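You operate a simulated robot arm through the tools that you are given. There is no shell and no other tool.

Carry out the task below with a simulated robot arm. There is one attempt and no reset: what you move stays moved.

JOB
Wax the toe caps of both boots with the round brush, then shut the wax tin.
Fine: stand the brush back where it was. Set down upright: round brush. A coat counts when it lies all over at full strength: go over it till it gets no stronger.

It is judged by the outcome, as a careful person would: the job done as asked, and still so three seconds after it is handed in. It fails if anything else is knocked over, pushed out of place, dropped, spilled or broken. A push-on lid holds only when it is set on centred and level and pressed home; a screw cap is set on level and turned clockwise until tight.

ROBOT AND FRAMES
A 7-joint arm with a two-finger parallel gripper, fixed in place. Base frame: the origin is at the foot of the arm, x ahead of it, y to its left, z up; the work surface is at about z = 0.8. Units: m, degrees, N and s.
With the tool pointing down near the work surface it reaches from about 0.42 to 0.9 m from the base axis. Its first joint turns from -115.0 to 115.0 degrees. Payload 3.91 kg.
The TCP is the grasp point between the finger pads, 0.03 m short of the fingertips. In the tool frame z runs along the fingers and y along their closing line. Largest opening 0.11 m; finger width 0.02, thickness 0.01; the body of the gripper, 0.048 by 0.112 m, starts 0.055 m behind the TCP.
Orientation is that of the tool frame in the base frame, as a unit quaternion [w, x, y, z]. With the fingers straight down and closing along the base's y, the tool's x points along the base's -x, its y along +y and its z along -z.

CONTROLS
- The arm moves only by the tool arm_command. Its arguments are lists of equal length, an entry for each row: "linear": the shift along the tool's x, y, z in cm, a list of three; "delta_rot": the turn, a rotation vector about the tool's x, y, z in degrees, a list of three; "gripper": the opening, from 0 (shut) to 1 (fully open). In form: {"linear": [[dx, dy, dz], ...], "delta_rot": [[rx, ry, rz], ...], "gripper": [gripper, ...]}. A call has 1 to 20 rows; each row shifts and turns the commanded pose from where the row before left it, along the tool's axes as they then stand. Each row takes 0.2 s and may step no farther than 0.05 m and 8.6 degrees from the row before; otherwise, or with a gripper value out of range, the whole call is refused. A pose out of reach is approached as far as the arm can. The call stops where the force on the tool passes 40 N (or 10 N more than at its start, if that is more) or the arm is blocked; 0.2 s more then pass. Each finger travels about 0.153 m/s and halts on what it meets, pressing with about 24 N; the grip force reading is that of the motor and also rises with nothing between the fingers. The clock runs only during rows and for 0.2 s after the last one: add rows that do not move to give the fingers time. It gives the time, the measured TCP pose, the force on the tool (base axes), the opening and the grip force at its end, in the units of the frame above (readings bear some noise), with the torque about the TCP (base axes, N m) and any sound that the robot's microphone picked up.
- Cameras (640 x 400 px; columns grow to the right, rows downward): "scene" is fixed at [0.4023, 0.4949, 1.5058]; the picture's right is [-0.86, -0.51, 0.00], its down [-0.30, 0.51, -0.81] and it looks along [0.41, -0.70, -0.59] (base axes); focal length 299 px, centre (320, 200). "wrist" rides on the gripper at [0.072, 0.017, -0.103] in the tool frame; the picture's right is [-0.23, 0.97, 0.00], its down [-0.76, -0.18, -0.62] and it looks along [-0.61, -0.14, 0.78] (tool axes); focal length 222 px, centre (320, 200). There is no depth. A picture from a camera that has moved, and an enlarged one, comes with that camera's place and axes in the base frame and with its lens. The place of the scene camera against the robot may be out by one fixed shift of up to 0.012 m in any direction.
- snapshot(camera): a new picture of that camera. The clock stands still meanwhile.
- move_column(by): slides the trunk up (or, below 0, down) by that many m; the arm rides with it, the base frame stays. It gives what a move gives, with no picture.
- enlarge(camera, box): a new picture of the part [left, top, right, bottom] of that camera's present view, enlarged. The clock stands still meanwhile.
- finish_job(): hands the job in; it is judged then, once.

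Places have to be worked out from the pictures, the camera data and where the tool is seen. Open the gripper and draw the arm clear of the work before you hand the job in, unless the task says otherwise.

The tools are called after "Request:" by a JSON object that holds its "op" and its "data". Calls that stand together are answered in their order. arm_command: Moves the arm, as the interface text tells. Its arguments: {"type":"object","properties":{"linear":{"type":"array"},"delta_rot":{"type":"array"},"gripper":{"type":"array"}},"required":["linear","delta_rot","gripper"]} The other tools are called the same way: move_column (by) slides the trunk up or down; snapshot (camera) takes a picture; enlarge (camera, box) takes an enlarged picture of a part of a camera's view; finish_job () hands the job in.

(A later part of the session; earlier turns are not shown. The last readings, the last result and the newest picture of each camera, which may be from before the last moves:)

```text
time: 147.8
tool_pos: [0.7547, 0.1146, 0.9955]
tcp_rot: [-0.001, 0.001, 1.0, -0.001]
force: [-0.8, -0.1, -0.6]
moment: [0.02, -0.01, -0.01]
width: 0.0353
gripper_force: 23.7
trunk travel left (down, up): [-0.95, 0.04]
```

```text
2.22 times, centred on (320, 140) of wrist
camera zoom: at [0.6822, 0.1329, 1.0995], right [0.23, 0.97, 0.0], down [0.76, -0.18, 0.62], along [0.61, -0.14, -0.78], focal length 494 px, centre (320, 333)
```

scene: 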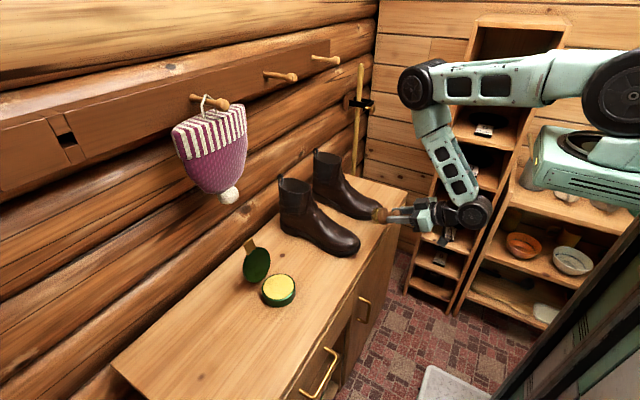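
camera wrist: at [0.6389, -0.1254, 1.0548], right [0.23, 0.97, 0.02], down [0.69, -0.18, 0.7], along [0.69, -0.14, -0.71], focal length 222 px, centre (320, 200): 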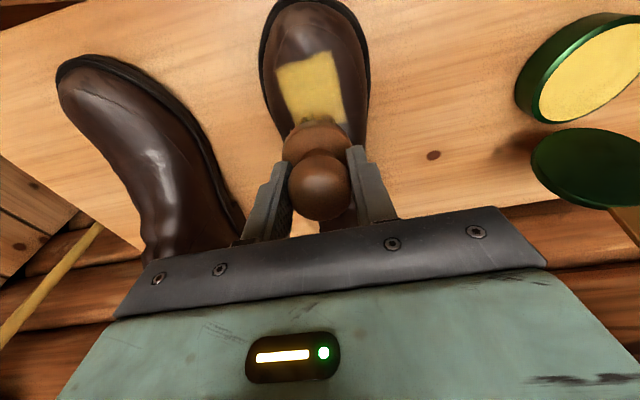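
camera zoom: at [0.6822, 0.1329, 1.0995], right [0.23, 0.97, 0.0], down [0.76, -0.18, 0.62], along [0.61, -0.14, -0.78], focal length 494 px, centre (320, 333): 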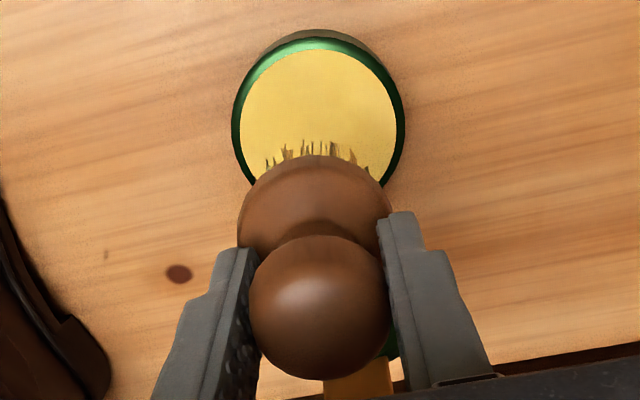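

Brush reloaded. By the scene views boot 2 is offset (0, −0.197) from boot 1, so its zone should be centred near (0.705, −0.341). I carry the brush over there at a safe height.

Request:
{"op": "arm_command", "data": {"linear": [[4, -1, -1], [4, -1, -1], [0.15, -4.36, 0], [0.15, -4.36, 0], [0.15, -4.36, 0], [0.15, -4.36, 0], [0.15, -4.36, 0], [0.15, -4.36, 0], [0.15, -4.36, 0], [0.15, -4.36, 0], [0.15, -4.36, 0], [0.15, -4.36, 0], [0, 0, 0], [0, 0, 0]], "delta_rot": [[0, 0, 0], [0, 0, 0], [0, 0, 0], [0, 0, 0], [0, 0, 0], [0, 0, 0], [0, 0, 0], [0, 0, 0], [0, 0, 0], [0, 0, 0], [0, 0, 0], [0, 0, 0], [0, -6, 0], [0, 0, 0]], "gripper": [0, 0, 0, 0, 0, 0, 0, 0, 0, 0, 0, 0, 0, 0]}}

Request:
{"op": "snapshot", "data": {"camera": "wrist"}}

Request:
{"op": "enlarge", "data": {"camera": "scene", "box": [320, 160, 410, 250]}}

```text
time: 150.8
tool_pos: [0.6575, -0.3407, 1.0183]
tcp_rot: [0.052, 0.0, 0.999, -0.001]
force: [0.9, -0.2, -0.8]
moment: [0.02, -0.01, 0.0]
width: 0.0359
gripper_force: 23.6
trunk travel left (down, up): [-0.95, 0.04]
```

```text
taken
camera wrist: at [0.5753, -0.3221, 1.1134], right [0.23, 0.97, 0.02], down [0.69, -0.18, 0.7], along [0.68, -0.14, -0.71], focal length 222 px, centre (320, 200)
```

wrist: 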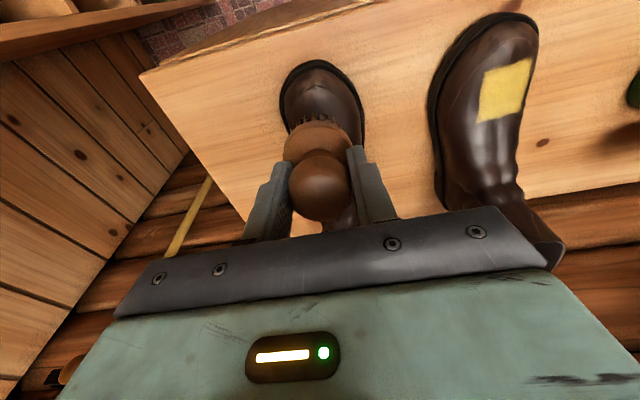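

```text
4.44 times, centred on (365, 205) of scene
camera zoom: at [0.4023, 0.4949, 1.5058], right [-0.86, -0.51, 0.0], down [-0.3, 0.51, -0.81], along [0.41, -0.7, -0.59], focal length 1330 px, centre (120, 178)
```

zoom: 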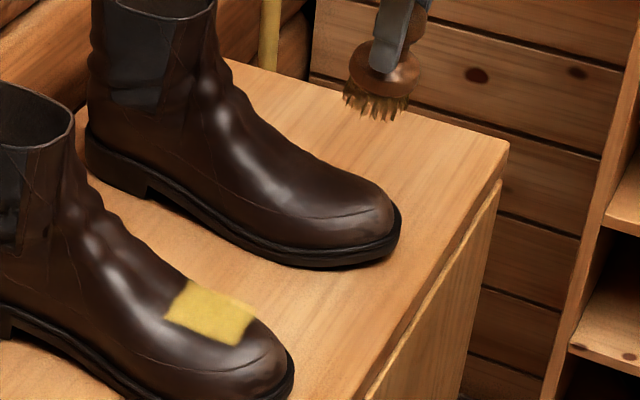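

Boot 1's patch looks uniform from this side too. Boot 2 is lined up; I descend toward its zone.

Request:
{"op": "arm_command", "data": {"linear": [[-0.66, 0, 2.18], [-0.66, 0, 2.18], [-0.66, 0, 2.18], [0, 0, 0.8], [0, 0, 0]], "delta_rot": [[0, 0, 0], [0, 0, 0], [0, 0, 0], [0, 0, 0], [0, 0, 0]], "gripper": [0, 0, 0, 0, 0]}}

Request:
{"op": "enlarge", "data": {"camera": "scene", "box": [330, 150, 400, 220]}}

Request:
{"op": "snapshot", "data": {"camera": "wrist"}}

```text
time: 152.0
tool_pos: [0.6849, -0.3412, 0.9469]
tcp_rot: [0.051, 0.0, 0.999, -0.001]
force: [-0.4, 0.0, 0.1]
moment: [0.01, 0.01, 0.01]
width: 0.0359
gripper_force: 24.0
trunk travel left (down, up): [-0.95, 0.04]
```

```text
5.71 times, centred on (365, 185) of scene
camera zoom: at [0.4023, 0.4949, 1.5058], right [-0.86, -0.51, 0.0], down [-0.3, 0.51, -0.81], along [0.41, -0.7, -0.59], focal length 1709 px, centre (63, 286)
```

zoom: 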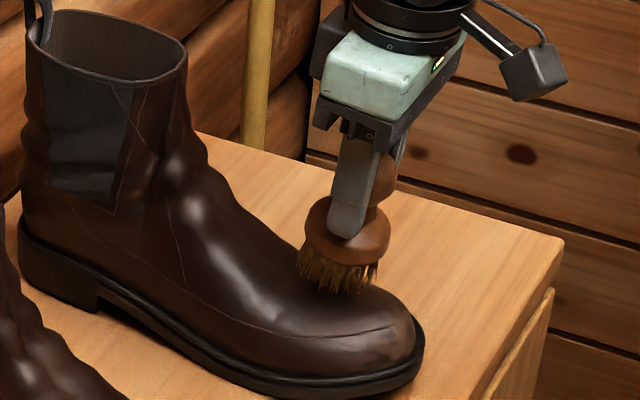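

```text
taken
camera wrist: at [0.6035, -0.3236, 1.0427], right [0.23, 0.97, 0.02], down [0.69, -0.18, 0.7], along [0.68, -0.14, -0.72], focal length 222 px, centre (320, 200)
```

wrist: 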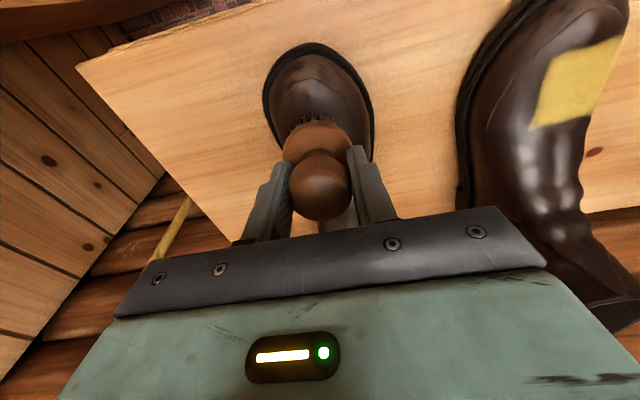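

Good position over boot 2's toe. I step down carefully, one reading at a time.

Request:
{"op": "arm_command", "data": {"linear": [[0, 0, 0.3], [0, 0, 0.2], [0, 0, 0.2], [0, 0, 0]], "delta_rot": [[0, 0, 0], [0, 0, 0], [0, 0, 0], [0, 0, 0]], "gripper": [0, 0, 0, 0]}}

```text
time: 153.0
tool_pos: [0.6871, -0.3406, 0.9391]
tcp_rot: [0.052, 0.0, 0.999, -0.001]
force: [-0.2, -0.4, 0.1]
moment: [-0.01, -0.01, 0.01]
width: 0.0356
gripper_force: 23.6
trunk travel left (down, up): [-0.95, 0.04]
```

Request:
{"op": "arm_command", "data": {"linear": [[0, 0, 0.2], [0, 0, 0.15], [0, 0, 0]], "delta_rot": [[0, 0, 0], [0, 0, 0], [0, 0, 0]], "gripper": [0, 0, 0]}}

```text
time: 153.8
tool_pos: [0.6862, -0.3401, 0.9345]
tcp_rot: [0.052, 0.001, 0.999, -0.001]
force: [0.0, 0.8, -1.2]
moment: [0.02, 0.0, -0.01]
width: 0.0357
gripper_force: 24.0
trunk travel left (down, up): [-0.95, 0.04]
```

Request:
{"op": "arm_command", "data": {"linear": [[0, 0, 0.12], [0, 0, 0.1], [0, 0, 0]], "delta_rot": [[0, 0, 0], [0, 0, 0], [0, 0, 0]], "gripper": [0, 0, 0]}}

```text
time: 154.6
tool_pos: [0.6868, -0.3399, 0.9339]
tcp_rot: [0.052, 0.001, 0.999, -0.002]
force: [-6.1, 1.2, 22.6]
moment: [0.01, -0.43, 0.0]
width: 0.0359
gripper_force: 23.7
trunk travel left (down, up): [-0.95, 0.04]
```

Contact, but at the brush's back rim — boot 2's toe sits ~1 cm further forward. I lift slightly, tilt to 11°, shift forward ~1 cm and come down again.

Request:
{"op": "arm_command", "data": {"linear": [[0, 0, -0.5], [1.1, 0, 0], [0, 0, 0], [0, 0, 0]], "delta_rot": [[0, 0, 0], [0, 0, 0], [0, -5, 0], [0, 0, 0]], "gripper": [0, 0, 0, 0]}}

Request:
{"op": "arm_command", "data": {"linear": [[0, 0, 0.2], [0, 0, 0.15], [0, 0, 0]], "delta_rot": [[0, 0, 0], [0, 0, 0], [0, 0, 0]], "gripper": [0, 0, 0]}}

```text
time: 155.6
tool_pos: [0.6756, -0.3394, 0.936]
tcp_rot: [0.095, 0.001, 0.995, -0.002]
force: [0.3, 0.7, -0.6]
moment: [0.0, -0.04, 0.01]
width: 0.0355
gripper_force: 24.0
trunk travel left (down, up): [-0.95, 0.04]
```

```text
time: 156.4
tool_pos: [0.6741, -0.3411, 0.9324]
tcp_rot: [0.095, 0.001, 0.995, -0.001]
force: [-1.0, 0.3, 2.9]
moment: [0.01, 0.14, 0.0]
width: 0.0357
gripper_force: 24.4
trunk travel left (down, up): [-0.95, 0.04]
```

Light contact (3 N). I press ~1 mm more and stroke side to side.

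Request:
{"op": "arm_command", "data": {"linear": [[0, 0, 0.08], [0, 0.5, 0], [0, 0.5, 0], [0, -0.5, 0], [0, -0.5, 0], [0, -0.5, 0], [0, -0.5, 0], [0, 0.5, 0], [0, 0.5, 0], [0, 0, 0]], "delta_rot": [[0, 0, 0], [0, 0, 0], [0, 0, 0], [0, 0, 0], [0, 0, 0], [0, 0, 0], [0, 0, 0], [0, 0, 0], [0, 0, 0], [0, 0, 0]], "gripper": [0, 0, 0, 0, 0, 0, 0, 0, 0, 0]}}

Request:
{"op": "enlarge", "data": {"camera": "scene", "box": [340, 160, 400, 220]}}

```text
time: 158.6
tool_pos: [0.6758, -0.3411, 0.931]
tcp_rot: [0.095, 0.001, 0.995, 0.0]
force: [-0.5, -3.4, 4.8]
moment: [-0.34, 0.06, 0.0]
width: 0.0356
gripper_force: 24.0
trunk travel left (down, up): [-0.95, 0.04]
```

```text
6.67 times, centred on (370, 190) of scene
camera zoom: at [0.4023, 0.4949, 1.5058], right [-0.86, -0.51, 0.0], down [-0.3, 0.51, -0.81], along [0.41, -0.7, -0.59], focal length 1994 px, centre (-13, 267)
```

zoom: 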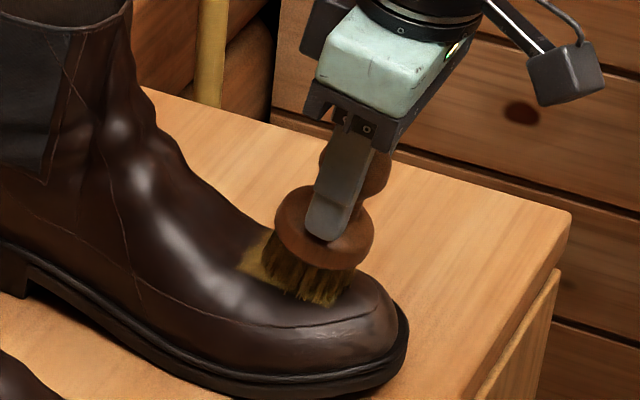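

Coat is appearing on boot 2. I continue with lanes moving back along the slope.

Request:
{"op": "arm_command", "data": {"linear": [[-0.6, 0, 0.03], [0, 0.5, 0], [0, 0.5, 0], [0, -0.5, 0], [0, -0.5, 0], [0, -0.5, 0], [0, -0.5, 0], [0, 0.5, 0], [0, 0.5, 0], [0, 0, 0]], "delta_rot": [[0, 0, 0], [0, 0, 0], [0, 0, 0], [0, 0, 0], [0, 0, 0], [0, 0, 0], [0, 0, 0], [0, 0, 0], [0, 0, 0], [0, 0, 0]], "gripper": [0, 0, 0, 0, 0, 0, 0, 0, 0, 0]}}

```text
time: 160.8
tool_pos: [0.6817, -0.3402, 0.9325]
tcp_rot: [0.095, 0.002, 0.995, -0.001]
force: [0.0, -0.1, -0.2]
moment: [0.01, -0.01, -0.02]
width: 0.0358
gripper_force: 23.4
trunk travel left (down, up): [-0.95, 0.04]
```

Contact was lost on that lane; I lower a bit and repeat.

Request:
{"op": "arm_command", "data": {"linear": [[0, 0, 0.1], [0, 0, 0.1], [0, 0, 0]], "delta_rot": [[0, 0, 0], [0, 0, 0], [0, 0, 0]], "gripper": [0, 0, 0]}}

```text
time: 161.6
tool_pos: [0.6831, -0.3409, 0.9318]
tcp_rot: [0.096, 0.001, 0.995, -0.001]
force: [-4.4, 0.4, 14.0]
moment: [-0.02, 0.37, 0.0]
width: 0.0355
gripper_force: 23.7
trunk travel left (down, up): [-0.95, 0.04]
```

Request:
{"op": "arm_command", "data": {"linear": [[0, 0.5, 0], [0, 0.5, 0], [0, -0.5, 0], [0, -0.5, 0], [0, -0.5, 0], [0, -0.5, 0], [0, 0.5, 0], [0, 0.5, 0], [-0.4, 0, 0.03], [0, 0.5, 0], [0, 0.5, 0], [0, -0.5, 0], [0, -0.5, 0], [0, -0.5, 0], [0, -0.5, 0], [0, 0.5, 0], [0, 0.5, 0], [0, 0, 0]], "delta_rot": [[0, 0, 0], [0, 0, 0], [0, 0, 0], [0, 0, 0], [0, 0, 0], [0, 0, 0], [0, 0, 0], [0, 0, 0], [0, 0, 0], [0, 0, 0], [0, 0, 0], [0, 0, 0], [0, 0, 0], [0, 0, 0], [0, 0, 0], [0, 0, 0], [0, 0, 0], [0, 0, 0]], "gripper": [0, 0, 0, 0, 0, 0, 0, 0, 0, 0, 0, 0, 0, 0, 0, 0, 0, 0]}}

Request:
{"op": "enlarge", "data": {"camera": "scene", "box": [340, 160, 400, 220]}}

Request:
{"op": "enlarge", "data": {"camera": "wrist", "box": [240, 30, 400, 230]}}

```text
time: 165.4
tool_pos: [0.6871, -0.3422, 0.9307]
tcp_rot: [0.096, 0.002, 0.995, -0.002]
force: [-4.7, -7.5, 6.2]
moment: [-0.54, 0.09, -0.32]
width: 0.0358
gripper_force: 24.1
trunk travel left (down, up): [-0.95, 0.04]
```

```text
6.67 times, centred on (370, 190) of scene
camera zoom: at [0.4023, 0.4949, 1.5058], right [-0.86, -0.51, 0.0], down [-0.3, 0.51, -0.81], along [0.41, -0.7, -0.59], focal length 1994 px, centre (-13, 267)
```

zoom: 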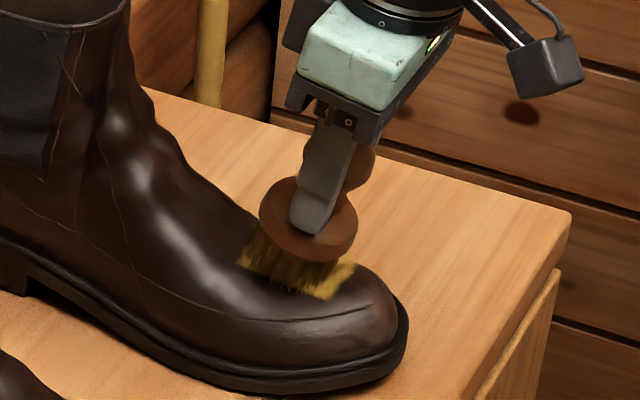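

```text
2.00 times, centred on (320, 130) of wrist
camera zoom: at [0.5961, -0.3246, 1.0195], right [0.23, 0.97, 0.04], down [0.63, -0.18, 0.76], along [0.74, -0.15, -0.65], focal length 444 px, centre (320, 340)
```

zoom: 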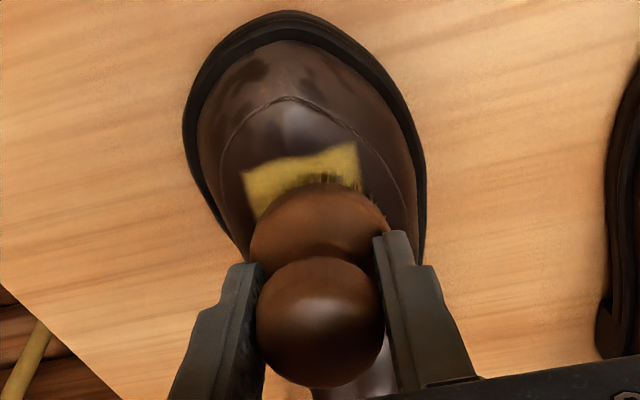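

Strong coat is forming. I lift off and look at boot 2's patch.

Request:
{"op": "arm_command", "data": {"linear": [[0, 0, -2.5], [0, 0, -2.5], [0, 0, -2.5], [1, 4, 0], [1, 4, 0], [1, 4, 0], [1, 4, 0], [0, 0, 0]], "delta_rot": [[0, 0, 0], [0, 0, 0], [0, 0, 0], [0, 0, 0], [0, 0, 0], [0, 0, 0], [0, 0, 0], [0, 0, 0]], "gripper": [0, 0, 0, 0, 0, 0, 0, 0]}}

Request:
{"op": "snapshot", "data": {"camera": "wrist"}}

Request:
{"op": "enlarge", "data": {"camera": "scene", "box": [325, 170, 395, 250]}}

```text
time: 167.2
tool_pos: [0.6312, -0.1794, 0.996]
tcp_rot: [0.095, 0.001, 0.995, -0.001]
force: [0.2, -0.8, -1.4]
moment: [0.0, -0.01, -0.01]
width: 0.0359
gripper_force: 23.7
trunk travel left (down, up): [-0.95, 0.04]
```

```text
taken
camera wrist: at [0.5419, -0.1614, 1.084], right [0.23, 0.97, 0.04], down [0.63, -0.18, 0.76], along [0.74, -0.14, -0.65], focal length 222 px, centre (320, 200)
```

wrist: 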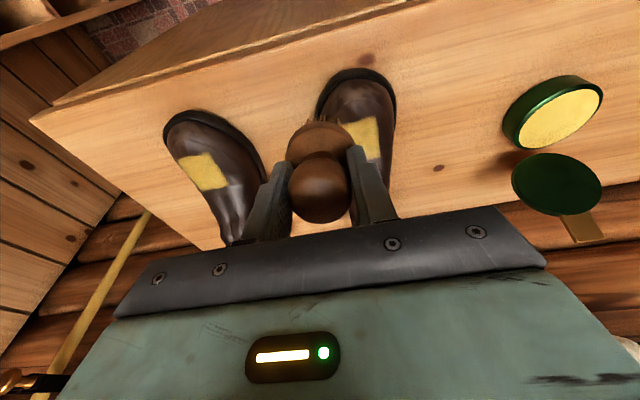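

```text
5.00 times, centred on (360, 210) of scene
camera zoom: at [0.4023, 0.4949, 1.5058], right [-0.86, -0.51, 0.0], down [-0.3, 0.51, -0.81], along [0.41, -0.7, -0.59], focal length 1496 px, centre (120, 150)
```

zoom: 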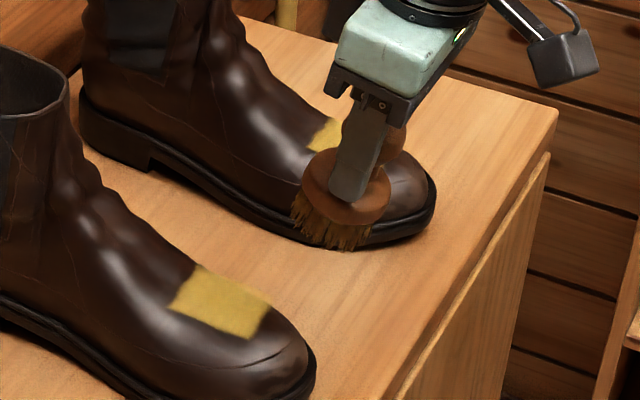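

Request:
{"op": "enlarge", "data": {"camera": "wrist", "box": [150, 100, 280, 250]}}

Request:
{"op": "enlarge", "data": {"camera": "wrist", "box": [310, 60, 410, 170]}}

```text
2.67 times, centred on (215, 175) of wrist
camera zoom: at [0.5419, -0.1614, 1.084], right [0.23, 0.97, 0.04], down [0.63, -0.18, 0.76], along [0.74, -0.14, -0.65], focal length 592 px, centre (600, 267)
```

zoom: 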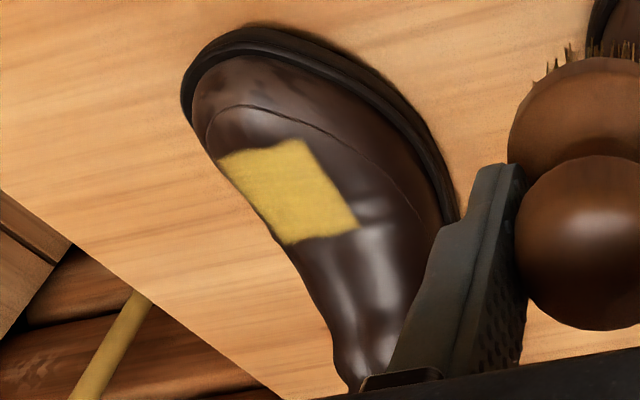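

```text
3.64 times, centred on (360, 115) of wrist
camera zoom: at [0.5419, -0.1614, 1.084], right [0.23, 0.97, 0.04], down [0.63, -0.18, 0.76], along [0.74, -0.14, -0.65], focal length 808 px, centre (174, 509)
```

zoom: 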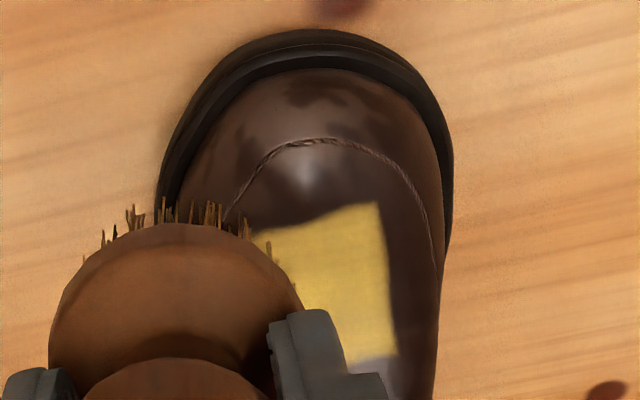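

Both rectangles are coated; boot 2's looks slightly weaker. I return to boot 2 for a second pass along the same lanes.

Request:
{"op": "arm_command", "data": {"linear": [[-1, -4, 0], [-1, -4, 0], [-1, -4, 0], [-1, -4, 0], [0, 0, 2.5], [0, 0, 2.5], [0, 0, 2.1], [0, 0, 0]], "delta_rot": [[0, 0, 0], [0, 0, 0], [0, 0, 0], [0, 0, 0], [0, 0, 0], [0, 0, 0], [0, 0, 0], [0, 0, 0]], "gripper": [0, 0, 0, 0, 0, 0, 0, 0]}}

Request:
{"op": "arm_command", "data": {"linear": [[0, 0, 0.2], [0, 0, 0.1], [0, 0, 0]], "delta_rot": [[0, 0, 0], [0, 0, 0], [0, 0, 0]], "gripper": [0, 0, 0]}}

```text
time: 169.0
tool_pos: [0.6872, -0.34, 0.9335]
tcp_rot: [0.095, 0.001, 0.995, -0.001]
force: [0.0, 0.0, -0.1]
moment: [0.03, 0.02, -0.01]
width: 0.0355
gripper_force: 23.6
trunk travel left (down, up): [-0.95, 0.04]
```

```text
time: 169.8
tool_pos: [0.6861, -0.3393, 0.9325]
tcp_rot: [0.096, 0.001, 0.995, -0.001]
force: [-4.7, 0.9, 7.8]
moment: [-0.02, -0.12, -0.02]
width: 0.0358
gripper_force: 24.0
trunk travel left (down, up): [-0.95, 0.04]
```

Contact at ~9 N. Two stroke cycles here, then forward lanes.

Request:
{"op": "arm_command", "data": {"linear": [[0, 0.5, 0.02], [0, 0.5, 0.02], [0, -0.5, -0.02], [0, -0.5, -0.02], [0, -0.5, 0.02], [0, -0.5, 0.02], [0, 0.5, -0.02], [0, 0.5, -0.02], [0.5, 0, 0], [0, 0.5, 0.02], [0, 0.5, 0.02], [0, -0.5, -0.02], [0, -0.5, -0.02], [0, -0.5, 0.02], [0, -0.5, 0.02], [0, 0.5, -0.02], [0, 0.5, -0.02], [0, 0, 0]], "delta_rot": [[0, 0, 0], [0, 0, 0], [0, 0, 0], [0, 0, 0], [0, 0, 0], [0, 0, 0], [0, 0, 0], [0, 0, 0], [0, 0, 0], [0, 0, 0], [0, 0, 0], [0, 0, 0], [0, 0, 0], [0, 0, 0], [0, 0, 0], [0, 0, 0], [0, 0, 0], [0, 0, 0]], "gripper": [0, 0, 0, 0, 0, 0, 0, 0, 0, 0, 0, 0, 0, 0, 0, 0, 0, 0]}}

```text
time: 173.6
tool_pos: [0.6818, -0.3404, 0.9305]
tcp_rot: [0.094, 0.0, 0.996, -0.001]
force: [-0.3, -4.5, 3.1]
moment: [-0.32, 0.08, 0.0]
width: 0.0358
gripper_force: 24.4
trunk travel left (down, up): [-0.95, 0.04]
```

Request:
{"op": "arm_command", "data": {"linear": [[0.5, 0, 0.04], [0, 0.5, 0.02], [0, 0.5, 0.02], [0, -0.5, -0.02], [0, -0.5, -0.02], [0, -0.5, 0.02], [0, -0.5, 0.02], [0, 0.5, -0.02], [0, 0.5, -0.02], [0.4, 0, 0.0], [0, 0.5, 0.02], [0, 0.5, 0.02], [0, -0.5, -0.02], [0, -0.5, -0.02], [0, -0.5, 0.02], [0, -0.5, 0.02], [0, 0.5, -0.02], [0, 0.5, -0.02], [0, 0, 0]], "delta_rot": [[0, 0, 0], [0, 0, 0], [0, 0, 0], [0, 0, 0], [0, 0, 0], [0, 0, 0], [0, 0, 0], [0, 0, 0], [0, 0, 0], [0, 0, 0], [0, 0, 0], [0, 0, 0], [0, 0, 0], [0, 0, 0], [0, 0, 0], [0, 0, 0], [0, 0, 0], [0, 0, 0], [0, 0, 0]], "gripper": [0, 0, 0, 0, 0, 0, 0, 0, 0, 0, 0, 0, 0, 0, 0, 0, 0, 0, 0]}}

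Request:
{"op": "enlarge", "data": {"camera": "scene", "box": [340, 160, 400, 220]}}

```text
time: 177.6
tool_pos: [0.672, -0.3403, 0.9286]
tcp_rot: [0.095, 0.0, 0.995, 0.0]
force: [-1.8, -4.2, 6.7]
moment: [-0.39, 0.18, 0.0]
width: 0.036
gripper_force: 23.7
trunk travel left (down, up): [-0.95, 0.04]
```

```text
6.67 times, centred on (370, 190) of scene
camera zoom: at [0.4023, 0.4949, 1.5058], right [-0.86, -0.51, 0.0], down [-0.3, 0.51, -0.81], along [0.41, -0.7, -0.59], focal length 1994 px, centre (-13, 267)
```

zoom: 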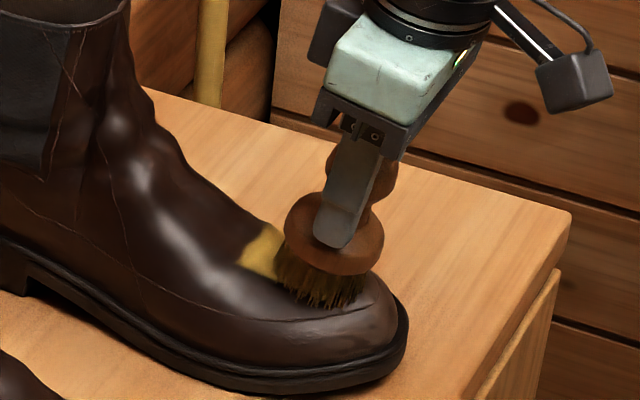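

Contact kept throughout. I lift off and look again at both patches.

Request:
{"op": "arm_command", "data": {"linear": [[0, 0, -2.5], [0, 0, -2.5], [0, 0, -2.5], [0.6, 4, 0], [0.6, 4, 0], [0.6, 4, 0], [0.6, 4, 0], [0, 0, 0]], "delta_rot": [[0, 0, 0], [0, 0, 0], [0, 0, 0], [0, 0, 0], [0, 0, 0], [0, 0, 0], [0, 0, 0], [0, 0, 0]], "gripper": [0, 0, 0, 0, 0, 0, 0, 0]}}

Request:
{"op": "enlarge", "data": {"camera": "wrist", "box": [150, 100, 280, 250]}}

Request:
{"op": "enlarge", "data": {"camera": "wrist", "box": [310, 60, 410, 170]}}

```text
time: 179.4
tool_pos: [0.634, -0.1803, 0.9974]
tcp_rot: [0.094, 0.001, 0.996, -0.001]
force: [-0.6, 0.5, -0.5]
moment: [-0.03, 0.01, 0.03]
width: 0.0358
gripper_force: 23.9
trunk travel left (down, up): [-0.95, 0.04]
```

```text
2.67 times, centred on (215, 175) of wrist
camera zoom: at [0.5441, -0.1611, 1.0858], right [0.23, 0.97, 0.04], down [0.63, -0.18, 0.76], along [0.74, -0.14, -0.65], focal length 592 px, centre (600, 267)
```

zoom: 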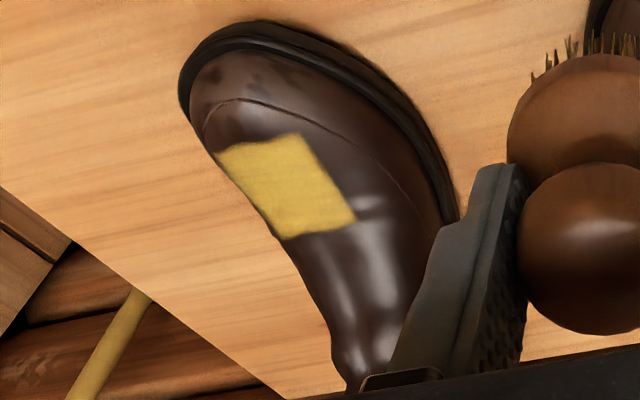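

```text
3.64 times, centred on (360, 115) of wrist
camera zoom: at [0.5441, -0.1611, 1.0858], right [0.23, 0.97, 0.04], down [0.63, -0.18, 0.76], along [0.74, -0.14, -0.65], focal length 808 px, centre (174, 509)
```

zoom: 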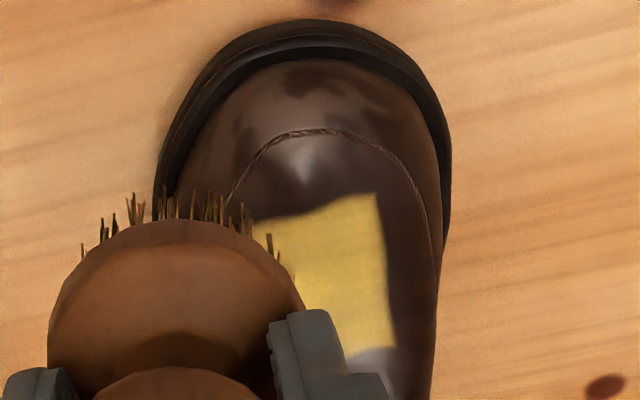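

Boot 2's patch is crisper and solid. To be sure of full strength I reload once more and give both another pass. First back to the tin.

Request:
{"op": "arm_command", "data": {"linear": [[0, 3.67, -0.3], [0, 3.67, -0.3], [-1.54, 3.67, 0], [-1.54, 3.67, 0], [-1.54, 3.67, 0], [-1.54, 3.67, 0], [-2.0, 3.67, 0], [-2.0, 3.67, 0], [-1.5, 0, 0], [0, 0, 0], [0, 0, 0], [0, 0, 2.5], [0, 0, 2.5], [0, 0, 0]], "delta_rot": [[0, 0, 0], [0, 0, 0], [0, 0, 0], [0, 0, 0], [0, 0, 0], [0, 0, 0], [0, 0, 0], [0, 0, 0], [0, 0, 0], [0, 5.5, 0], [0, 5.5, 0], [0, 0, 0], [0, 0, 0], [0, 0, 0]], "gripper": [0, 0, 0, 0, 0, 0, 0, 0, 0, 0, 0, 0, 0, 0]}}

Request:
{"op": "enlarge", "data": {"camera": "scene", "box": [235, 225, 325, 315]}}

Request:
{"op": "enlarge", "data": {"camera": "scene", "box": [320, 170, 400, 250]}}

```text
time: 182.4
tool_pos: [0.7482, 0.1149, 0.9775]
tcp_rot: [-0.001, 0.001, 1.0, -0.001]
force: [-0.3, 0.3, -1.1]
moment: [0.02, -0.03, -0.01]
width: 0.0357
gripper_force: 24.5
trunk travel left (down, up): [-0.95, 0.04]
```

```text
4.44 times, centred on (280, 270) of scene
camera zoom: at [0.4023, 0.4949, 1.5058], right [-0.86, -0.51, 0.0], down [-0.3, 0.51, -0.81], along [0.41, -0.7, -0.59], focal length 1330 px, centre (498, -111)
```

zoom: 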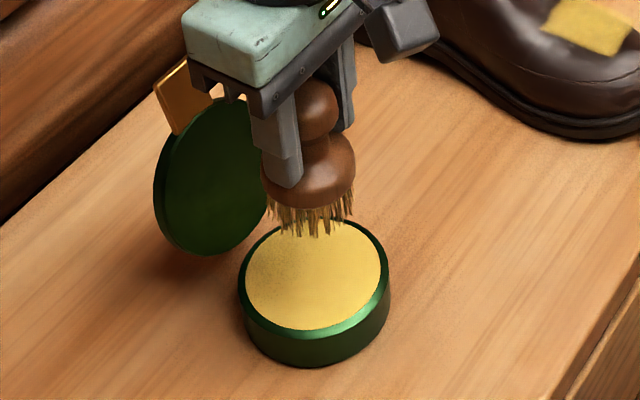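

```text
5.00 times, centred on (360, 210) of scene
camera zoom: at [0.4023, 0.4949, 1.5058], right [-0.86, -0.51, 0.0], down [-0.3, 0.51, -0.81], along [0.41, -0.7, -0.59], focal length 1496 px, centre (120, 150)
```

zoom: 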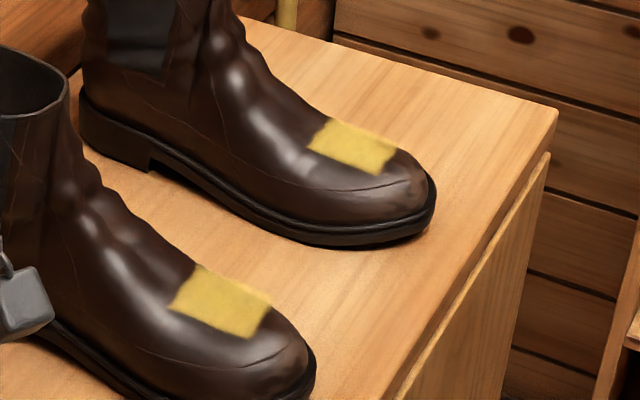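

Both boots show similar strong patches. I take close reference zooms before the extra pass.

Request:
{"op": "enlarge", "data": {"camera": "scene", "box": [330, 217, 360, 242]}}

Request:
{"op": "enlarge", "data": {"camera": "scene", "box": [355, 188, 385, 213]}}

```text
16.00 times, centred on (345, 230) of scene
camera zoom: at [0.4023, 0.4949, 1.5058], right [-0.86, -0.51, 0.0], down [-0.3, 0.51, -0.81], along [0.41, -0.7, -0.59], focal length 4786 px, centre (-80, -272)
```

zoom: 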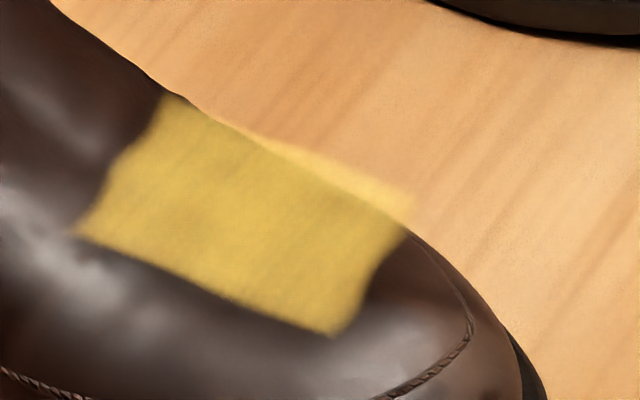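

```text
16.00 times, centred on (370, 200) of scene
camera zoom: at [0.4023, 0.4949, 1.5058], right [-0.86, -0.51, 0.0], down [-0.3, 0.51, -0.81], along [0.41, -0.7, -0.59], focal length 4786 px, centre (-480, 192)
```

zoom: 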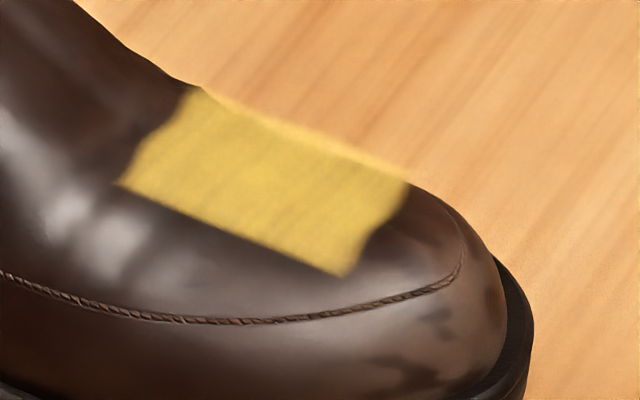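

Boot 1's patch has slightly weaker areas. I dip again.

Request:
{"op": "arm_command", "data": {"linear": [[-0.7, -0.1, 2], [0, 0, 2.5], [0, 0, 1.3], [0, 0, 0]], "delta_rot": [[0, 0, 0], [0, 0, 0], [0, 0, 0], [0, 0, 0]], "gripper": [0, 0, 0, 0]}}

Request:
{"op": "arm_command", "data": {"linear": [[0, 0, 0.3], [0, 0, 0.15], [0, 0, 0]], "delta_rot": [[0, 0, 0], [0, 0, 0], [0, 0, 0]], "gripper": [0, 0, 0]}}

```text
time: 183.4
tool_pos: [0.757, 0.1142, 0.9177]
tcp_rot: [-0.001, 0.0, 1.0, -0.001]
force: [-0.4, 0.0, 0.2]
moment: [-0.01, -0.01, 0.02]
width: 0.0358
gripper_force: 23.7
trunk travel left (down, up): [-0.95, 0.04]
```

```text
time: 184.2
tool_pos: [0.757, 0.114, 0.9132]
tcp_rot: [-0.001, 0.001, 1.0, -0.002]
force: [0.0, -1.1, 0.1]
moment: [-0.04, -0.01, 0.02]
width: 0.0358
gripper_force: 24.2
trunk travel left (down, up): [-0.95, 0.04]
```

Request:
{"op": "arm_command", "data": {"linear": [[0, 0, 0.15], [0, 0, 0.15], [0, 0, 0]], "delta_rot": [[0, 0, 0], [0, 0, 0], [0, 0, 0]], "gripper": [0, 0, 0]}}

```text
time: 185.0
tool_pos: [0.755, 0.113, 0.9094]
tcp_rot: [-0.001, 0.001, 1.0, -0.001]
force: [0.0, 0.4, -0.6]
moment: [0.01, -0.01, 0.02]
width: 0.0355
gripper_force: 24.3
trunk travel left (down, up): [-0.95, 0.04]
```

Request:
{"op": "arm_command", "data": {"linear": [[0, 0, 0.12], [0, 0, 0.1], [0, 0, 0]], "delta_rot": [[0, 0, 0], [0, 0, 0], [0, 0, 0]], "gripper": [0, 0, 0]}}

```text
time: 185.8
tool_pos: [0.7543, 0.1127, 0.9079]
tcp_rot: [0.001, 0.001, 1.0, 0.0]
force: [-1.8, 0.4, 12.1]
moment: [0.05, 0.48, -0.02]
width: 0.0357
gripper_force: 23.8
trunk travel left (down, up): [-0.95, 0.04]
```

Contact 12 N. Twist, then lift and carry to boot 1.

Request:
{"op": "arm_command", "data": {"linear": [[0, 0, 0], [0, 0, 0], [0, 0, 0], [0, 0, 0], [0, 0, 0], [0, 0, 0], [0, 0, 0], [0, 0, -1], [0, 0, -2.5], [0, 0, -2.5], [0, 0, -2.5], [0, 0, 0]], "delta_rot": [[0, 0, 6], [0, 0, 6], [0, 0, -6], [0, 0, -6], [0, 0, -6], [0, 0, 6], [0, 0, 0], [0, 0, 0], [0, 0, 0], [0, 0, 0], [0, 0, 0], [0, 0, 0]], "gripper": [0, 0, 0, 0, 0, 0, 0, 0, 0, 0, 0, 0]}}

Request:
{"op": "enlarge", "data": {"camera": "scene", "box": [235, 205, 325, 315]}}

Request:
{"op": "enlarge", "data": {"camera": "wrist", "box": [240, 50, 400, 230]}}

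```text
time: 188.4
tool_pos: [0.7561, 0.1119, 0.9924]
tcp_rot: [-0.002, 0.0, 1.0, -0.001]
force: [0.5, 0.2, -1.1]
moment: [0.0, -0.01, 0.0]
width: 0.0357
gripper_force: 23.8
trunk travel left (down, up): [-0.95, 0.04]
```

```text
3.64 times, centred on (280, 260) of scene
camera zoom: at [0.4023, 0.4949, 1.5058], right [-0.86, -0.51, 0.0], down [-0.3, 0.51, -0.81], along [0.41, -0.7, -0.59], focal length 1088 px, centre (466, -18)
```

zoom: 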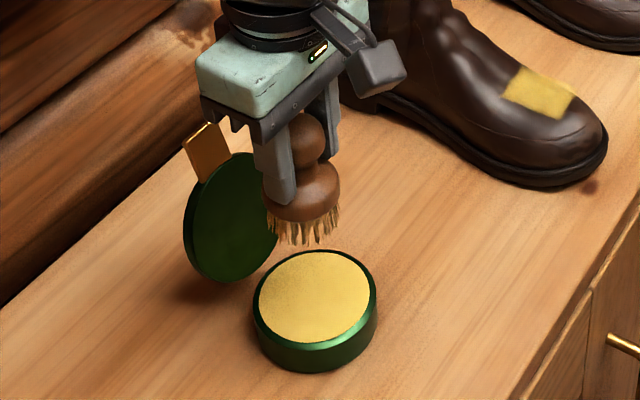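

```text
2.22 times, centred on (320, 140) of wrist
camera zoom: at [0.6843, 0.1303, 1.0955], right [0.23, 0.97, 0.0], down [0.76, -0.18, 0.62], along [0.61, -0.14, -0.78], focal length 494 px, centre (320, 333)
```

zoom: 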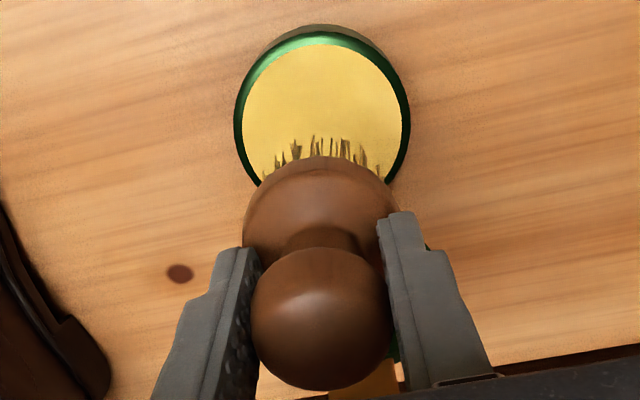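

Brush reloaded (it has slid ~7 mm up in the grip but is steady and straight). Now to boot 1 for a further pass.

Request:
{"op": "arm_command", "data": {"linear": [[4, -1, -0.5], [3.5, -1, -0.5], [0, -3.93, 0], [0, -3.93, 0], [0, -3.93, 0], [0, -3.93, 0], [0, -3.93, 0], [0, -3.93, 0], [0, 0, 0], [0, 0, 2.9], [0, 0, 2.7], [0, 0, 0]], "delta_rot": [[0, 0, 0], [0, 0, 0], [0, 0, 0], [0, 0, 0], [0, 0, 0], [0, 0, 0], [0, 0, 0], [0, 0, 0], [0, -8, 0], [0, 0, 0], [0, 0, 0], [0, 0, 0]], "gripper": [0, 0, 0, 0, 0, 0, 0, 0, 0, 0, 0, 0]}}

Request:
{"op": "enlarge", "data": {"camera": "wrist", "box": [240, 30, 400, 230]}}

```text
time: 191.0
tool_pos: [0.687, -0.1433, 0.948]
tcp_rot: [0.069, 0.001, 0.998, -0.001]
force: [0.8, 0.2, -1.2]
moment: [-0.03, 0.0, 0.01]
width: 0.0358
gripper_force: 24.2
trunk travel left (down, up): [-0.95, 0.04]
```

```text
2.00 times, centred on (320, 130) of wrist
camera zoom: at [0.6015, -0.126, 1.0408], right [0.23, 0.97, 0.03], down [0.67, -0.18, 0.72], along [0.71, -0.14, -0.69], focal length 444 px, centre (320, 340)
```

zoom: 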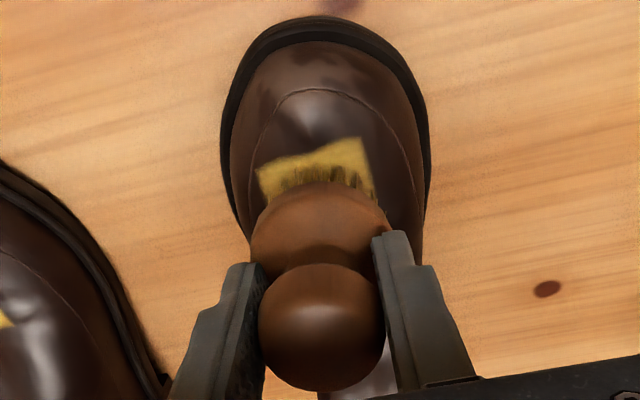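

Over the patch on boot 1. Stepping down carefully.

Request:
{"op": "arm_command", "data": {"linear": [[0, 0, 0.4], [0, 0, 0.4], [0, 0, 0.2], [0, 0, 0]], "delta_rot": [[0, 0, 0], [0, 0, 0], [0, 0, 0], [0, 0, 0]], "gripper": [0, 0, 0, 0]}}

```text
time: 192.0
tool_pos: [0.6902, -0.1434, 0.9391]
tcp_rot: [0.069, 0.001, 0.998, -0.001]
force: [0.3, -0.2, -0.3]
moment: [0.01, -0.02, 0.01]
width: 0.0358
gripper_force: 24.0
trunk travel left (down, up): [-0.95, 0.04]
```

Request:
{"op": "arm_command", "data": {"linear": [[0, 0, 0.3], [0, 0, 0.2], [0, 0, 0]], "delta_rot": [[0, 0, 0], [0, 0, 0], [0, 0, 0]], "gripper": [0, 0, 0]}}

```text
time: 192.8
tool_pos: [0.6892, -0.1435, 0.9357]
tcp_rot: [0.07, 0.001, 0.998, 0.0]
force: [-3.4, 0.8, 13.8]
moment: [0.15, -0.29, 0.09]
width: 0.0356
gripper_force: 24.4
trunk travel left (down, up): [-0.95, 0.04]
```

Contact 14 N at the rear of the zone. Strokes here, then lanes forward.

Request:
{"op": "arm_command", "data": {"linear": [[0, 0.5, 0.02], [0, 0.5, 0.02], [0, -0.5, -0.02], [0, -0.5, -0.02], [0, -0.5, 0.02], [0, -0.5, 0.02], [0, 0.5, -0.02], [0, 0.5, -0.02], [0.5, 0, 0], [0, 0.5, 0.02], [0, 0.5, 0.02], [0, -0.5, -0.02], [0, -0.5, -0.02], [0, -0.5, 0.02], [0, -0.5, 0.02], [0, 0.5, -0.02], [0, 0.5, -0.02], [0, 0, 0]], "delta_rot": [[0, 0, 0], [0, 0, 0], [0, 0, 0], [0, 0, 0], [0, 0, 0], [0, 0, 0], [0, 0, 0], [0, 0, 0], [0, 0, 0], [0, 0, 0], [0, 0, 0], [0, 0, 0], [0, 0, 0], [0, 0, 0], [0, 0, 0], [0, 0, 0], [0, 0, 0], [0, 0, 0]], "gripper": [0, 0, 0, 0, 0, 0, 0, 0, 0, 0, 0, 0, 0, 0, 0, 0, 0, 0]}}

```text
time: 196.6
tool_pos: [0.6849, -0.1424, 0.9329]
tcp_rot: [0.069, 0.001, 0.998, -0.002]
force: [0.9, -0.7, -0.8]
moment: [-0.02, 0.01, 0.0]
width: 0.0356
gripper_force: 24.5
trunk travel left (down, up): [-0.95, 0.04]
```

Contact was lost as it moved forward; I lower until it touches again and repeat the lane.

Request:
{"op": "arm_command", "data": {"linear": [[0, 0, 0.15], [0, 0, 0.1], [0, 0, 0]], "delta_rot": [[0, 0, 0], [0, 0, 0], [0, 0, 0]], "gripper": [0, 0, 0]}}

```text
time: 197.4
tool_pos: [0.6843, -0.1429, 0.9317]
tcp_rot: [0.07, 0.001, 0.998, -0.001]
force: [-4.6, 2.5, 18.7]
moment: [0.21, 0.44, 0.03]
width: 0.0359
gripper_force: 24.4
trunk travel left (down, up): [-0.95, 0.04]
```

Request:
{"op": "arm_command", "data": {"linear": [[0, 0.5, 0.0], [0, 0.5, 0.02], [0, -0.5, -0.02], [0, -0.5, -0.0], [0, -0.5, 0.0], [0, -0.5, 0.02], [0, 0.5, -0.02], [0, 0.5, -0.0], [0.4, 0, 0], [0, 0.5, 0.0], [0, 0.5, 0.02], [0, -0.5, -0.02], [0, -0.5, -0.0], [0, -0.5, 0.0], [0, -0.5, 0.02], [0, 0.5, -0.02], [0, 0.5, -0.0], [0, 0, 0]], "delta_rot": [[0, 0, 0], [0, 0, 0], [0, 0, 0], [0, 0, 0], [0, 0, 0], [0, 0, 0], [0, 0, 0], [0, 0, 0], [0, 0, 0], [0, 0, 0], [0, 0, 0], [0, 0, 0], [0, 0, 0], [0, 0, 0], [0, 0, 0], [0, 0, 0], [0, 0, 0], [0, 0, 0]], "gripper": [0, 0, 0, 0, 0, 0, 0, 0, 0, 0, 0, 0, 0, 0, 0, 0, 0, 0]}}

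```text
time: 201.2
tool_pos: [0.6823, -0.145, 0.9293]
tcp_rot: [0.069, 0.002, 0.998, -0.002]
force: [0.9, -10.2, 11.9]
moment: [-0.69, 0.09, 0.03]
width: 0.0359
gripper_force: 23.7
trunk travel left (down, up): [-0.95, 0.04]
```

Good contact there. I lift off and compare boot 1's patch with the reference.

Request:
{"op": "arm_command", "data": {"linear": [[0, 0, -2.5], [0, 0, -2.5], [0, 0, -2.5], [1.5, -4, 0], [1.5, -4, 0], [0, 0, 0]], "delta_rot": [[0, 0, 0], [0, 0, 0], [0, 0, 0], [0, 0, 0], [0, 0, 0], [0, 0, 0]], "gripper": [0, 0, 0, 0, 0, 0]}}

Request:
{"op": "enlarge", "data": {"camera": "scene", "box": [330, 217, 360, 242]}}

Request:
{"op": "snapshot", "data": {"camera": "wrist"}}

```text
time: 202.6
tool_pos: [0.6405, -0.2232, 1.0007]
tcp_rot: [0.069, 0.001, 0.998, -0.001]
force: [-0.2, 0.1, 0.2]
moment: [0.03, 0.0, -0.01]
width: 0.0357
gripper_force: 23.9
trunk travel left (down, up): [-0.95, 0.04]
```

```text
16.00 times, centred on (345, 230) of scene
camera zoom: at [0.4023, 0.4949, 1.5058], right [-0.86, -0.51, 0.0], down [-0.3, 0.51, -0.81], along [0.41, -0.7, -0.59], focal length 4786 px, centre (-80, -272)
```

zoom: 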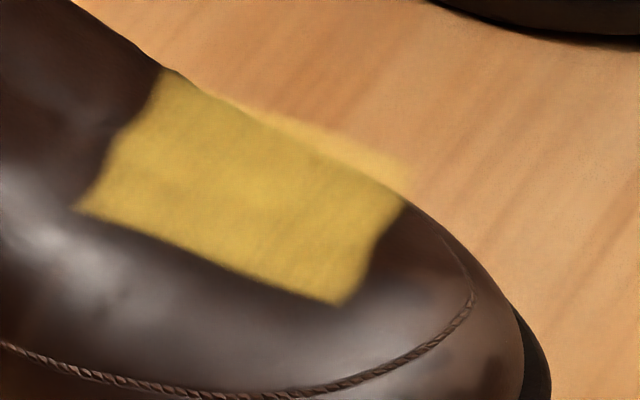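

```text
taken
camera wrist: at [0.5554, -0.2053, 1.0928], right [0.23, 0.97, 0.03], down [0.67, -0.18, 0.72], along [0.71, -0.14, -0.69], focal length 222 px, centre (320, 200)
```

wrist: 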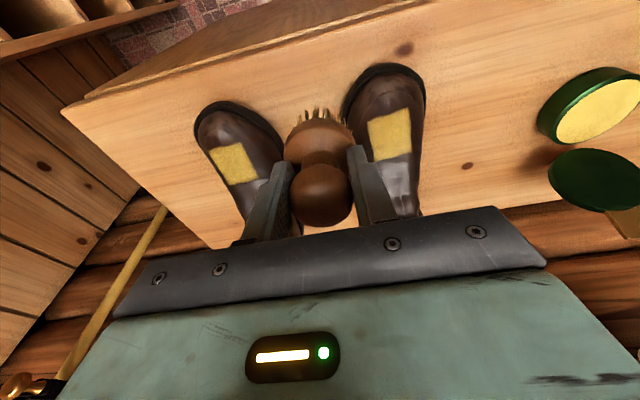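

Boot 1's patch is now uniform and stronger (the boot shifted a few mm under the strokes, so I'll be gentler). Next, one more light pass on boot 2.

Request:
{"op": "arm_command", "data": {"linear": [[0, 0, 0], [-1.15, -3.9, 1.2], [-1.15, -3.9, 1.2], [-1.15, -3.9, 1.2], [0, 0, 1.5], [0, 0, 1.0], [0, 0, 0]], "delta_rot": [[0, -4, 0], [0, 0, 0], [0, 0, 0], [0, 0, 0], [0, 0, 0], [0, 0, 0], [0, 0, 0]], "gripper": [0, 0, 0, 0, 0, 0, 0]}}

Request:
{"op": "enlarge", "data": {"camera": "wrist", "box": [240, 30, 400, 230]}}

```text
time: 204.2
tool_pos: [0.6869, -0.3415, 0.9481]
tcp_rot: [0.103, 0.001, 0.995, 0.0]
force: [-0.6, 0.4, 0.0]
moment: [0.02, -0.02, -0.01]
width: 0.036
gripper_force: 23.9
trunk travel left (down, up): [-0.95, 0.04]
```

```text
2.00 times, centred on (320, 130) of wrist
camera zoom: at [0.5953, -0.324, 1.0348], right [0.22, 0.97, 0.05], down [0.62, -0.18, 0.77], along [0.76, -0.14, -0.64], focal length 444 px, centre (320, 340)
```

zoom: 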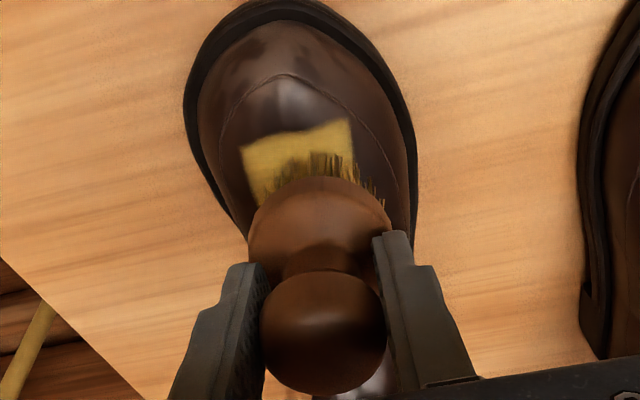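

Request:
{"op": "arm_command", "data": {"linear": [[0.4, -0.4, 0.4], [0, 0, 0.4], [0, 0, 0.2], [0, 0, 0]], "delta_rot": [[0, 0, 0], [0, 0, 0], [0, 0, 0], [0, 0, 0]], "gripper": [0, 0, 0, 0]}}

```text
time: 205.2
tool_pos: [0.6867, -0.3452, 0.938]
tcp_rot: [0.103, 0.001, 0.995, -0.001]
force: [-0.2, 0.1, -0.8]
moment: [0.02, 0.02, 0.02]
width: 0.036
gripper_force: 23.5
trunk travel left (down, up): [-0.95, 0.04]
```

Request:
{"op": "arm_command", "data": {"linear": [[0, 0, 0.25], [0, 0, 0.15], [0, 0, 0]], "delta_rot": [[0, 0, 0], [0, 0, 0], [0, 0, 0]], "gripper": [0, 0, 0]}}

```text
time: 206.0
tool_pos: [0.6859, -0.3449, 0.9327]
tcp_rot: [0.104, 0.001, 0.995, 0.0]
force: [-0.3, -0.2, -0.4]
moment: [0.0, 0.0, -0.01]
width: 0.0356
gripper_force: 23.8
trunk travel left (down, up): [-0.95, 0.04]
```

Request:
{"op": "arm_command", "data": {"linear": [[0, 0, 0.15], [0, 0, 0.1], [0, 0, 0]], "delta_rot": [[0, 0, 0], [0, 0, 0], [0, 0, 0]], "gripper": [0, 0, 0]}}

```text
time: 206.8
tool_pos: [0.6863, -0.3445, 0.9323]
tcp_rot: [0.105, 0.001, 0.995, -0.002]
force: [-7.8, 3.3, 21.3]
moment: [0.23, -0.36, 0.18]
width: 0.0357
gripper_force: 24.1
trunk travel left (down, up): [-0.95, 0.04]
```

Contact (23 N) — I ease 1 mm and do short strokes with twists in lanes moving forward.

Request:
{"op": "arm_command", "data": {"linear": [[0, 0, -0.08], [0, 0.4, 0], [0, 0.4, 0.02], [0, -0.4, -0.02], [0, -0.4, 0], [0, -0.4, 0], [0, -0.4, 0.02], [0, 0.4, -0.02], [0, 0.4, 0], [0.4, 0, 0.03], [0, 0.4, 0], [0, 0.4, 0.02], [0, -0.4, -0.02], [0, -0.4, 0], [0, -0.4, 0], [0, -0.4, 0.02], [0, 0.4, -0.02], [0, 0.4, 0], [0, 0, 0]], "delta_rot": [[0, 0, 0], [0, 0, 0], [0, 0, 0], [0, 0, 0], [0, 0, 0], [0, 0, 0], [0, 0, 0], [0, 0, 0], [0, 0, 0], [0, 0, 0], [0, 0, 0], [0, 0, 0], [0, 0, 0], [0, 0, 0], [0, 0, 0], [0, 0, 0], [0, 0, 0], [0, 0, 0], [0, 0, 0]], "gripper": [0, 0, 0, 0, 0, 0, 0, 0, 0, 0, 0, 0, 0, 0, 0, 0, 0, 0, 0]}}

```text
time: 210.8
tool_pos: [0.6835, -0.3445, 0.9305]
tcp_rot: [0.104, 0.001, 0.995, -0.001]
force: [-0.5, 0.1, -0.9]
moment: [0.02, -0.02, 0.01]
width: 0.0356
gripper_force: 24.1
trunk travel left (down, up): [-0.95, 0.04]
```

Request:
{"op": "arm_command", "data": {"linear": [[0, 0, 0.12], [0, 0, 0.08], [0, 0, 0]], "delta_rot": [[0, 0, 0], [0, 0, 0], [0, 0, 0]], "gripper": [0, 0, 0]}}

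```text
time: 211.6
tool_pos: [0.6826, -0.3446, 0.9278]
tcp_rot: [0.104, 0.001, 0.995, -0.001]
force: [-4.4, 1.3, 9.5]
moment: [0.04, -0.02, 0.04]
width: 0.0353
gripper_force: 24.3
trunk travel left (down, up): [-0.95, 0.04]
```

Request:
{"op": "arm_command", "data": {"linear": [[0, 0.4, 0.02], [0, 0.4, 0.02], [0, -0.4, -0.02], [0, -0.4, -0.02], [0, -0.4, 0.02], [0, -0.4, 0.02], [0, 0.4, -0.02], [0, 0.4, -0.02], [0.4, 0, 0.05], [0, 0.4, 0.02], [0, 0.4, 0.02], [0, -0.4, -0.02], [0, -0.4, -0.02], [0, -0.4, 0.02], [0, -0.4, 0.02], [0, 0.4, -0.02], [0, 0.4, -0.02], [0, 0, 0]], "delta_rot": [[0, 0, 0], [0, 0, 0], [0, 0, 0], [0, 0, 0], [0, 0, 0], [0, 0, 0], [0, 0, 0], [0, 0, 0], [0, 0, 0], [0, 0, 0], [0, 0, 0], [0, 0, 0], [0, 0, 0], [0, 0, 0], [0, 0, 0], [0, 0, 0], [0, 0, 0], [0, 0, 0]], "gripper": [0, 0, 0, 0, 0, 0, 0, 0, 0, 0, 0, 0, 0, 0, 0, 0, 0, 0]}}

```text
time: 213.0
tool_pos: [0.6837, -0.3425, 0.929]
tcp_rot: [0.103, -0.003, 0.995, 0.003]
force: [-7.7, 10.3, 21.4]
moment: [0.64, 0.16, 0.18]
width: 0.0362
gripper_force: 24.4
trunk travel left (down, up): [-0.95, 0.04]
stopped in row 6: the force on the tool passed its limit at 43 N (the readings are from after the stop); the commanded pose is now the measured one
```

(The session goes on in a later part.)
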